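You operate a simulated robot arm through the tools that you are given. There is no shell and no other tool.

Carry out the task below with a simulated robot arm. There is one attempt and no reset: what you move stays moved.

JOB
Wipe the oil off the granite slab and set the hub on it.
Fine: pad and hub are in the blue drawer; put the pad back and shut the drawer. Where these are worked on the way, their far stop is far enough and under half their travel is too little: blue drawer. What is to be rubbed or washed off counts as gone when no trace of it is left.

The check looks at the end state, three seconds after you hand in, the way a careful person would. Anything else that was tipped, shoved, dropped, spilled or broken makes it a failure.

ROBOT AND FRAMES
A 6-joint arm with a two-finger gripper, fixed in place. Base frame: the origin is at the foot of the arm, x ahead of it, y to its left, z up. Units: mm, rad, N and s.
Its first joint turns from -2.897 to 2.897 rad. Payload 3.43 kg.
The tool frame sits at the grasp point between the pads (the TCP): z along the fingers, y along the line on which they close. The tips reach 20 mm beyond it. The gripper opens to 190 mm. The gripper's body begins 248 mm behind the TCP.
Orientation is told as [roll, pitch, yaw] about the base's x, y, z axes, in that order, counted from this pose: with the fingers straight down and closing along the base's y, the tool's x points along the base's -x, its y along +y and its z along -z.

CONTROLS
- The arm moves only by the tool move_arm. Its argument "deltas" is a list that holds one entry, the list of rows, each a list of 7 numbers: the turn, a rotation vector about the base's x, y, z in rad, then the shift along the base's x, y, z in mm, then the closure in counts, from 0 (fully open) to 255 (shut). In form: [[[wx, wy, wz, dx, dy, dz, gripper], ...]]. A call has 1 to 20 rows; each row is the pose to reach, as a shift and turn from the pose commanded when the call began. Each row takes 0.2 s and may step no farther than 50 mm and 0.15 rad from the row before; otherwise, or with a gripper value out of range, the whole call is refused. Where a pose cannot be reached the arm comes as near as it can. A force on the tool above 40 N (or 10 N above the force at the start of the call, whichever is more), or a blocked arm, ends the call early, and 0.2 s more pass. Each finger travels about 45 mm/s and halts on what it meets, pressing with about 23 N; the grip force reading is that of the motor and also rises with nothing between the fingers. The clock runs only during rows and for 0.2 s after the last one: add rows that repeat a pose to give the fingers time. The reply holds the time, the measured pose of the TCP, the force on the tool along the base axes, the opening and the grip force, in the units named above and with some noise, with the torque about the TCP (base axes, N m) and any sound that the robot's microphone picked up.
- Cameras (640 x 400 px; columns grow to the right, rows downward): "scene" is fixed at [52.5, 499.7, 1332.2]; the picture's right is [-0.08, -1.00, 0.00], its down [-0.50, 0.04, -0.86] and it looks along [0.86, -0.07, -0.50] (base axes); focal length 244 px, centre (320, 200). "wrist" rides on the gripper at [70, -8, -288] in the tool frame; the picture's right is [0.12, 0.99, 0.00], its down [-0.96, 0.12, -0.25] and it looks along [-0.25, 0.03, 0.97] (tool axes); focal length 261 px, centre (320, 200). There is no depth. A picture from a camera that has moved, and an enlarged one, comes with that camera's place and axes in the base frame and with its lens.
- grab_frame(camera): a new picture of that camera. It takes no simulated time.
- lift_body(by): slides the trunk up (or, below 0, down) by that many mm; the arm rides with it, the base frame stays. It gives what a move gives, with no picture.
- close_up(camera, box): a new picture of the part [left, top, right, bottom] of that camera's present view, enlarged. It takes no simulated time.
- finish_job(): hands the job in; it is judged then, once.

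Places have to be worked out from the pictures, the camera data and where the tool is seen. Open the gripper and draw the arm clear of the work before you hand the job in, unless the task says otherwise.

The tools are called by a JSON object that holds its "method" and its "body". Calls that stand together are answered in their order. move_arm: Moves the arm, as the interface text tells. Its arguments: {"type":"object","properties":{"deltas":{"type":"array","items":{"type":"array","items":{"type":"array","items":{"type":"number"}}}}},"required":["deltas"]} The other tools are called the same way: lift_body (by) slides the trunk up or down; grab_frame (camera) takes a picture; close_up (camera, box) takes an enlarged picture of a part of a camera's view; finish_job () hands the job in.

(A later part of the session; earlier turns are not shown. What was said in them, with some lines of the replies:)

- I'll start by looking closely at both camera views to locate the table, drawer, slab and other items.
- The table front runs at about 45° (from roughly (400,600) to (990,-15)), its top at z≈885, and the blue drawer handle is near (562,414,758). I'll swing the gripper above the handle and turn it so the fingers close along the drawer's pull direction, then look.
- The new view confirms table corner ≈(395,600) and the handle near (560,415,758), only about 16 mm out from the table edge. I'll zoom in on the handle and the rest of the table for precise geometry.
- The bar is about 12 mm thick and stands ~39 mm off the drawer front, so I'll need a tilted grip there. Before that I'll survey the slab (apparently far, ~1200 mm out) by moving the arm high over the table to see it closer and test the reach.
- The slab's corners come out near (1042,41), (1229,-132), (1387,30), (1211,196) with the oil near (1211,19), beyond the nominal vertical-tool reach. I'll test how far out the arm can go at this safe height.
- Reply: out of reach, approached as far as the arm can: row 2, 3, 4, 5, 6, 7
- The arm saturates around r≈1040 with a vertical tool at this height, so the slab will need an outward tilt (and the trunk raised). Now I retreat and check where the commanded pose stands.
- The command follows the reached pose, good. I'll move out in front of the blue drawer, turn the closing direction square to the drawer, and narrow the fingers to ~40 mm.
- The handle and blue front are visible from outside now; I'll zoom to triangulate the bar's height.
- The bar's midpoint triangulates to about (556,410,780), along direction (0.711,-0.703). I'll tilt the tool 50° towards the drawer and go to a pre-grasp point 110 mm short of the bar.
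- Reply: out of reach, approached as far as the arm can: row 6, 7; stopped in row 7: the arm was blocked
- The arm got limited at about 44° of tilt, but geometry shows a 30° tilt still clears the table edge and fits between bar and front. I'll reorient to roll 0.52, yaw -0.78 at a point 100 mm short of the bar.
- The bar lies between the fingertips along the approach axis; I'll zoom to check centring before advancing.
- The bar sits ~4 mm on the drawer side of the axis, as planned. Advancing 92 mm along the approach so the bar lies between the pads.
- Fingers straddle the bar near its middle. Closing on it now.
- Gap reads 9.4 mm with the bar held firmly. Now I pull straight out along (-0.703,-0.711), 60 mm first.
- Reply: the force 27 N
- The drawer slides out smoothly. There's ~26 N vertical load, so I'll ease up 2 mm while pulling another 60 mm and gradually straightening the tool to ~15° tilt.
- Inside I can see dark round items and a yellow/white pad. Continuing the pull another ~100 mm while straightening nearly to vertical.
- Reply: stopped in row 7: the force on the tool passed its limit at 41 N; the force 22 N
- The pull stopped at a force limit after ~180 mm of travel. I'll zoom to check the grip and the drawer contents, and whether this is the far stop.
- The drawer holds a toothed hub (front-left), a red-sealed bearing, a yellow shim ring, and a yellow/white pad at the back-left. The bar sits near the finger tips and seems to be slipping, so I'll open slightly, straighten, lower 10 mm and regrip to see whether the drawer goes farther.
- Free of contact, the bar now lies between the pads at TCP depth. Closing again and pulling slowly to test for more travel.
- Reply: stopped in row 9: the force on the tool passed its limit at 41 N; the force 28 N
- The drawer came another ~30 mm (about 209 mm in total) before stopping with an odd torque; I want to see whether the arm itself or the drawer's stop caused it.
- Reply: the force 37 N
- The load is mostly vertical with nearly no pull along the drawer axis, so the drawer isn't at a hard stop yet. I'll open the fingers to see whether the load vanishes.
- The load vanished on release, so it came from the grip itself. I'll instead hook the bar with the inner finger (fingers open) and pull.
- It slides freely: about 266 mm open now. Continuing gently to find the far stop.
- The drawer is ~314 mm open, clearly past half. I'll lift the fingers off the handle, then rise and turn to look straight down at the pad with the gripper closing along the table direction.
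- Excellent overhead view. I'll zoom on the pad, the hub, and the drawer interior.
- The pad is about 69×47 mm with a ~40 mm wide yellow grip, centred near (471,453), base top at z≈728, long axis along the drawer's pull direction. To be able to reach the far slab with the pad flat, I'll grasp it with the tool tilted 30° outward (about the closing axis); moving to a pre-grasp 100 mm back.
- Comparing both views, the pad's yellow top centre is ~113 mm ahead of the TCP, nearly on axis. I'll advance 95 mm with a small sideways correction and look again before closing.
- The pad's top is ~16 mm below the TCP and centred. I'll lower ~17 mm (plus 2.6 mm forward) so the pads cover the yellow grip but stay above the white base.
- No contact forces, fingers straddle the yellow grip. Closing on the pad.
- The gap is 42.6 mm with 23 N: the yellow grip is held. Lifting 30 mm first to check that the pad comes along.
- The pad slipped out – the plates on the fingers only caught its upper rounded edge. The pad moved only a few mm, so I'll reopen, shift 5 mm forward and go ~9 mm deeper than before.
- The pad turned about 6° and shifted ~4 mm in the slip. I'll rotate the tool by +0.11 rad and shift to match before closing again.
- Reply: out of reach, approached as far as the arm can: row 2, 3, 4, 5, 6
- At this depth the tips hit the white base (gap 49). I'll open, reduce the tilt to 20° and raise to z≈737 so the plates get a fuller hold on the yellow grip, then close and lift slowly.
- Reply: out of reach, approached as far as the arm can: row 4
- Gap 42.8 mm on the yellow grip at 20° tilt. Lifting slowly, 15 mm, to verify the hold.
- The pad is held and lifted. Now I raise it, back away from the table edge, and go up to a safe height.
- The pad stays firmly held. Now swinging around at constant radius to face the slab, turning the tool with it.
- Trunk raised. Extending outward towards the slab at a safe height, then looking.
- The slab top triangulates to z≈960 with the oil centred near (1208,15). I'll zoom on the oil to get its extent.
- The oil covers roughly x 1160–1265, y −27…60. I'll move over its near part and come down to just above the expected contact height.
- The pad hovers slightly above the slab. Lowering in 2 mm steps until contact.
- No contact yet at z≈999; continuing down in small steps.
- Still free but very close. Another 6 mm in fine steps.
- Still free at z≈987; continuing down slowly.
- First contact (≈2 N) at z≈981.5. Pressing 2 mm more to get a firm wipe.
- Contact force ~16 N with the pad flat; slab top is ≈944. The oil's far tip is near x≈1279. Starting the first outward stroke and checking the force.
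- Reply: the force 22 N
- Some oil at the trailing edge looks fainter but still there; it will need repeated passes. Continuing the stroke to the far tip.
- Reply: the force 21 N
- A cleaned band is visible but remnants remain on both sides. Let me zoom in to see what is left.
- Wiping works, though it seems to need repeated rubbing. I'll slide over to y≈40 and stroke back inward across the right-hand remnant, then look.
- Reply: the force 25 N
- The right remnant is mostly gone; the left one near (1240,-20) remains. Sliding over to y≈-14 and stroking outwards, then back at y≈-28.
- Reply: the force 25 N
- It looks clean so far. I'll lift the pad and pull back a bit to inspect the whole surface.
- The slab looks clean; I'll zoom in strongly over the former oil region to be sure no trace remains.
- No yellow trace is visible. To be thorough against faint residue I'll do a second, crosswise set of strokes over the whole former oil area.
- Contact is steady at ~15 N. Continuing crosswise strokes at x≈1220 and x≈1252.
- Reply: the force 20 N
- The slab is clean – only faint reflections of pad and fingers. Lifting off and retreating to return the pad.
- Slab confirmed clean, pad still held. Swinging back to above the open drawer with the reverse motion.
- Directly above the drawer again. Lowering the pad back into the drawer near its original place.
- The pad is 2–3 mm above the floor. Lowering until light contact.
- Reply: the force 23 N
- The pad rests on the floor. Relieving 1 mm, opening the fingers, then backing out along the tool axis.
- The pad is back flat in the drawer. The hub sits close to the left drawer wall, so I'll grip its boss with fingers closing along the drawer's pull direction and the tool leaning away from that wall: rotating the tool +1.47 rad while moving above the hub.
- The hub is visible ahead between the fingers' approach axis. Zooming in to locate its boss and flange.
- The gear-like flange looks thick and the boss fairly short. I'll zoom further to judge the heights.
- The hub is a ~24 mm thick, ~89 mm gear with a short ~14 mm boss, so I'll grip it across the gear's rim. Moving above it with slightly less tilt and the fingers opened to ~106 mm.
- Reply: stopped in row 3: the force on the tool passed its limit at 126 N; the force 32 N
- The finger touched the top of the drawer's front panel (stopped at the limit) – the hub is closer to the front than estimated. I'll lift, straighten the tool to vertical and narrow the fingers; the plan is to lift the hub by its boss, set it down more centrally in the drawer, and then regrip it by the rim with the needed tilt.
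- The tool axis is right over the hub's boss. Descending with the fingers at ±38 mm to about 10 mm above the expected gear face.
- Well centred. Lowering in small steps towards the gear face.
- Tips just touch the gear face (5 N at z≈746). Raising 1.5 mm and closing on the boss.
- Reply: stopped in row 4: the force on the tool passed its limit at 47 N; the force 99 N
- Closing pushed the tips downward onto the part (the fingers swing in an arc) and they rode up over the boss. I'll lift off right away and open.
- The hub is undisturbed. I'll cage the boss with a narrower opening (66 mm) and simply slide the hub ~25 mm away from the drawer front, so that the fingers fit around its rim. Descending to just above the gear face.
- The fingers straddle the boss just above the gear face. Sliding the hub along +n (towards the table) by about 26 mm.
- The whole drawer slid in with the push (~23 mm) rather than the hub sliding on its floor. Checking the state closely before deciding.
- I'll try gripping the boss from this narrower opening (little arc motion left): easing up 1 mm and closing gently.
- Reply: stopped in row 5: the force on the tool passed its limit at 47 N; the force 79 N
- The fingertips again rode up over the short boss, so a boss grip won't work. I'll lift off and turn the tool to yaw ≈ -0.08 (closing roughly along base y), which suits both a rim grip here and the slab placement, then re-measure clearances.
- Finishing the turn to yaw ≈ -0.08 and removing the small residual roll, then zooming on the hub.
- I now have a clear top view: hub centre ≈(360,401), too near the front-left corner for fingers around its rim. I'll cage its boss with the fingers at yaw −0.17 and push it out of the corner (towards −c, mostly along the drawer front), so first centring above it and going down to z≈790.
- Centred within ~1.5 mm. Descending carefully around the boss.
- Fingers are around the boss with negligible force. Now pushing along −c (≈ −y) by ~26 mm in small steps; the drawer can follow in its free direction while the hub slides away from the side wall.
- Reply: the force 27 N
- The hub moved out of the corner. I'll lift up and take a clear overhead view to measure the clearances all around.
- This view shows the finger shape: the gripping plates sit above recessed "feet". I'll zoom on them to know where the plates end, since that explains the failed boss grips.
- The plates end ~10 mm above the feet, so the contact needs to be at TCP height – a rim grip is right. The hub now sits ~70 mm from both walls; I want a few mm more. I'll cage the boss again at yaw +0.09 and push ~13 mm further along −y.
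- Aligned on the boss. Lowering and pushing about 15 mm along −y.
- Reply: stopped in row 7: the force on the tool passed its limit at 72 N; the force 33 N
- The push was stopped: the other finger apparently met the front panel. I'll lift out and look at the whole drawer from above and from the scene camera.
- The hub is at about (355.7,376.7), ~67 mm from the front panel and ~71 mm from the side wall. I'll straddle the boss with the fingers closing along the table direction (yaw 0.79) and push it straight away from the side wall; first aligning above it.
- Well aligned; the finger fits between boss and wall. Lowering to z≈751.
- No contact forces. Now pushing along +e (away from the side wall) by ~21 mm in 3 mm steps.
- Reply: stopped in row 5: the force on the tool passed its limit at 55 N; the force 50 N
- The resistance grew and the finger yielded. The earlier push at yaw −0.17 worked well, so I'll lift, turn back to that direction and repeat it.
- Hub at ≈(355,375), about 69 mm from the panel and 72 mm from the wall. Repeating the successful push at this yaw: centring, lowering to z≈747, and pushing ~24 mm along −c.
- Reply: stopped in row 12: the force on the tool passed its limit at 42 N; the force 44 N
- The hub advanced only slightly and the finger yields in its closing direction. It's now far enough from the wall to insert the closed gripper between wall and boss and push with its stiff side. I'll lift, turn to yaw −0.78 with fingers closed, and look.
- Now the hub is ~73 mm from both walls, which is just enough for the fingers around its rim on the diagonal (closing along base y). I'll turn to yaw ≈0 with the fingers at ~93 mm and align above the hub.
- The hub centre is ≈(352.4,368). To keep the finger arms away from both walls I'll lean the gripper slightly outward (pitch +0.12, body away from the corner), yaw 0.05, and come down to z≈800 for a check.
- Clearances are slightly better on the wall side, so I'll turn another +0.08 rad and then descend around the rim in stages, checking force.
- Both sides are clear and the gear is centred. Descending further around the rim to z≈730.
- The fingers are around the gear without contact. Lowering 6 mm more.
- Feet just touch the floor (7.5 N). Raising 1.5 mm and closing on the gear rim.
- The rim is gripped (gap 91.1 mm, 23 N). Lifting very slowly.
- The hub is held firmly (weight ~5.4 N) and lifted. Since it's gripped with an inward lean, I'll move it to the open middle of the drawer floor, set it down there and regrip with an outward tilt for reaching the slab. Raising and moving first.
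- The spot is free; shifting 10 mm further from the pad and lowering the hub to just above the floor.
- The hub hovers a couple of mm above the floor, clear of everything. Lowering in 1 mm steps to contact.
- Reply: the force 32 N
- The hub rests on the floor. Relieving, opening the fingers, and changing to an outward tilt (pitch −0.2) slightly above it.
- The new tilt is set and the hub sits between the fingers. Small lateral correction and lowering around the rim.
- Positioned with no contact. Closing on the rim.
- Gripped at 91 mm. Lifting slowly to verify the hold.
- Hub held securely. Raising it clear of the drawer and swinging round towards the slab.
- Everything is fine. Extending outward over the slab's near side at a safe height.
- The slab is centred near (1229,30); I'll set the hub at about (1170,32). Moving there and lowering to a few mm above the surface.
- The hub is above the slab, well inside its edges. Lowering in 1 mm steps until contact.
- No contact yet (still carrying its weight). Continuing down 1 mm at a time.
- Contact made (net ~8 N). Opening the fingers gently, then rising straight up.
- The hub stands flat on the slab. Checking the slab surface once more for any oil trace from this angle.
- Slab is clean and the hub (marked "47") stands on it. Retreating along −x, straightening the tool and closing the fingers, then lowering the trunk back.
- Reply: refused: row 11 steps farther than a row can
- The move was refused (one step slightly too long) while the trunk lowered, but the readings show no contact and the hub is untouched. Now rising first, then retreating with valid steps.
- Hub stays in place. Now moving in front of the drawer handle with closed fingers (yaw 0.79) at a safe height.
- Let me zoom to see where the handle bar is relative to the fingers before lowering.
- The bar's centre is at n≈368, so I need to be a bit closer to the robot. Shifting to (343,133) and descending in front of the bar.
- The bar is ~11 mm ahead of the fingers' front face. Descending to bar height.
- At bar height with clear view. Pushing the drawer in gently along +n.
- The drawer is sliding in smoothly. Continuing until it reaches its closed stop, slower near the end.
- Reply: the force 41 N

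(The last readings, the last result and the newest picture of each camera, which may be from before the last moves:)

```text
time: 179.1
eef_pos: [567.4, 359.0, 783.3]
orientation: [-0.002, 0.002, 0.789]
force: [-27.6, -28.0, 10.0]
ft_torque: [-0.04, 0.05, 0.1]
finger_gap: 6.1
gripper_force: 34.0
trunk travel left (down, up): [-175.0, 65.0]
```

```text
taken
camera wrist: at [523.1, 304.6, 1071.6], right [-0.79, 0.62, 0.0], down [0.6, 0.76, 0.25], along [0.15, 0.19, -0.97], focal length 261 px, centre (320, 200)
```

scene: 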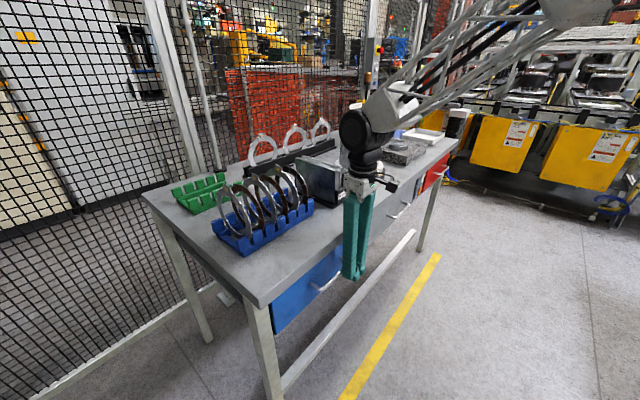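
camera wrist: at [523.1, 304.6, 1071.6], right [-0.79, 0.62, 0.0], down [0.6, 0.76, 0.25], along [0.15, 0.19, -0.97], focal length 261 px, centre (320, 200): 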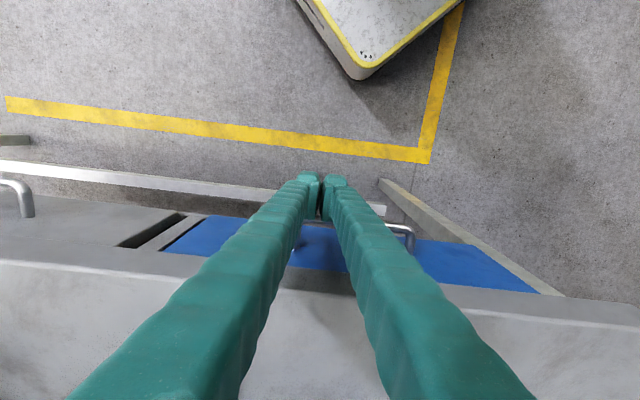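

The push ended with ~39 N at n≈654, matching the closed position. Backing off and checking that the drawer is shut.

{"method": "move_arm", "body": {"deltas": [[[0, 0, 0, -5, -5, 0, 255], [0, 0, 0, -15, -15, 0, 255], [0, 0, 0, -35, -35, 0, 255], [0, 0, 0, -60, -60, 10, 255], [0, 0, 0, -80, -80, 40, 255], [0, 0, 0, -90, -90, 80, 255], [0, 0, 0, -95, -100, 125, 255], [0, 0, 0, -95, -115, 170, 255], [0, 0, 0, -95, -130, 210, 255]]]}}

{"method": "close_up", "body": {"camera": "scene", "box": [200, 170, 460, 332]}}

{"method": "grab_frame", "body": {"camera": "wrist"}}

```text
time: 181.1
eef_pos: [475.0, 235.9, 995.5]
orientation: [-0.001, -0.001, 0.789]
force: [1.0, -0.1, -0.8]
ft_torque: [-0.05, 0.04, -0.01]
finger_gap: 0.1
gripper_force: 34.4
trunk travel left (down, up): [-175.0, 65.0]
```

```text
2.46 times, centred on (330, 251) of scene
camera zoom: at [52.5, 499.7, 1332.2], right [-0.08, -1.0, 0.0], down [-0.5, 0.04, -0.86], along [0.86, -0.07, -0.5], focal length 601 px, centre (295, 74)
```

zoom: 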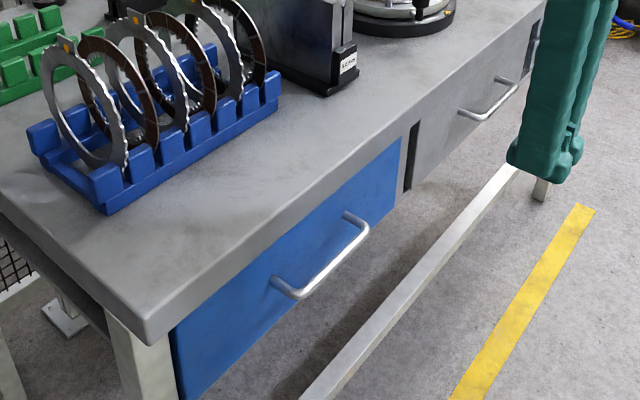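

```text
taken
camera wrist: at [431.1, 180.0, 1281.2], right [-0.79, 0.61, 0.0], down [0.6, 0.76, 0.25], along [0.15, 0.2, -0.97], focal length 261 px, centre (320, 200)
```

wrist: 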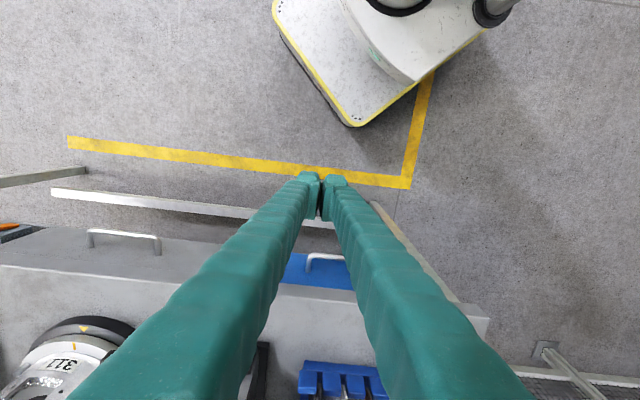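

The drawer is shut exactly as in the initial view. Opening the gripper and raising the arm clear of the work.

{"method": "move_arm", "body": {"deltas": [[[0, 0, 0, -5, -5, 40, 200], [0, 0, 0, -10, -10, 85, 120], [0, 0, 0, -10, -10, 130, 60], [0, 0, 0, -10, -10, 175, 0], [0, 0, 0, -10, -10, 200, 0], [0, 0, 0, -10, -10, 200, 0], [0, 0, 0, -10, -10, 200, 0], [0, 0, 0, -10, -10, 200, 0], [0, 0, 0, -10, -10, 200, 0], [0, 0, 0, -10, -10, 200, 0], [0, 0, 0, -10, -10, 200, 0]]]}}

{"method": "grab_frame", "body": {"camera": "scene"}}

{"method": "close_up", "body": {"camera": "scene", "box": [330, 90, 470, 190]}}

{"method": "close_up", "body": {"camera": "scene", "box": [140, 100, 340, 260]}}

```text
time: 183.4
eef_pos: [461.8, 223.7, 1193.1]
orientation: [-0.003, -0.002, 0.79]
force: [0.0, -0.3, -0.4]
ft_torque: [-0.03, 0.0, 0.0]
finger_gap: 190.2
gripper_force: 0.1
trunk travel left (down, up): [-175.0, 65.0]
```

```text
taken
```

scene: 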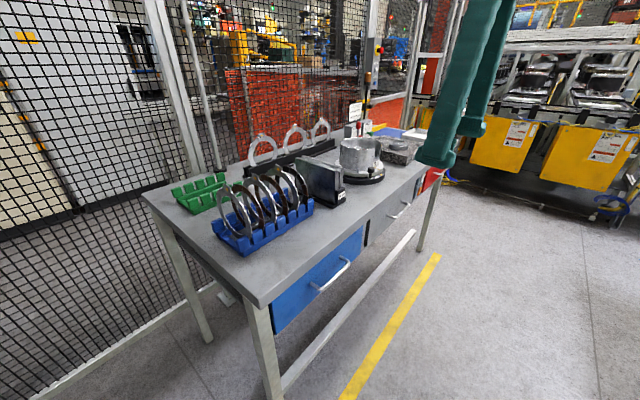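

```text
4.00 times, centred on (400, 140) of scene
camera zoom: at [52.5, 499.7, 1332.2], right [-0.08, -1.0, 0.0], down [-0.5, 0.04, -0.86], along [0.86, -0.07, -0.5], focal length 976 px, centre (0, 440)
```

zoom: 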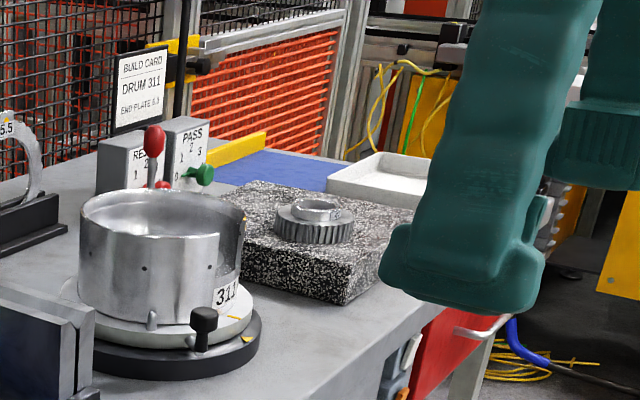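

```text
2.50 times, centred on (240, 180) of scene
camera zoom: at [52.5, 499.7, 1332.2], right [-0.08, -1.0, 0.0], down [-0.5, 0.04, -0.86], along [0.86, -0.07, -0.5], focal length 610 px, centre (520, 250)
```

zoom: 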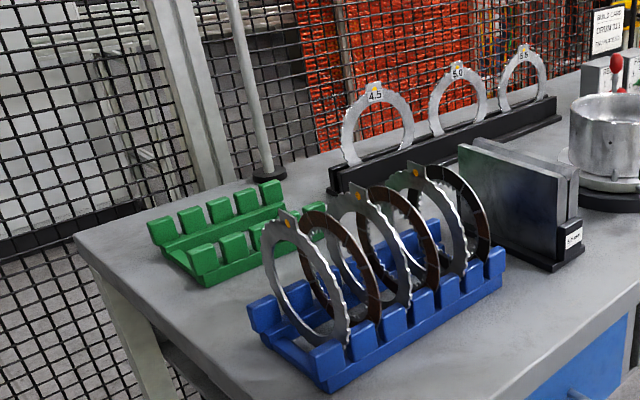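

The slab is clean with the hub standing on it, the pad is back in the shut blue drawer, and everything else looks as it did at the start. The gripper is open and the arm is clear of the work, so I'm handing the job in.

{"method": "finish_job", "body": {}}

```text
The job is handed in.
```

The job is handed in; the check's verdict has not come back yet.

- **Slab:** I wiped the oil off in two crossing sets of strokes. Close-ups from both cameras show no trace left.
- **Hub:** It stands upright and flat on the slab, about 80 mm in from the nearest edges.
- **Pad and drawer:** The pad is back in the blue drawer near its original spot. I had opened the drawer about 314 mm on the way, and it is now shut at its stop, looking the same as at the start.
- **Arm:** The gripper is open and the arm is raised clear of the bench.

Three things happened on the way:

- **Hub grip:** The hub sat in the drawer's front-left corner. Two grips on its short boss failed, so I pushed it clear of the walls and set it down mid-drawer before gripping it by the rim.
- **Finger contact:** One finger hit the top of the drawer front at 126 N, and other pushes on the hub reached up to about 100 N. I saw no damage or displaced items afterwards.
- **Drawer contents:** The drawer shifted a little during the pushing. I saw no sign that the bearing and shim ring had moved.
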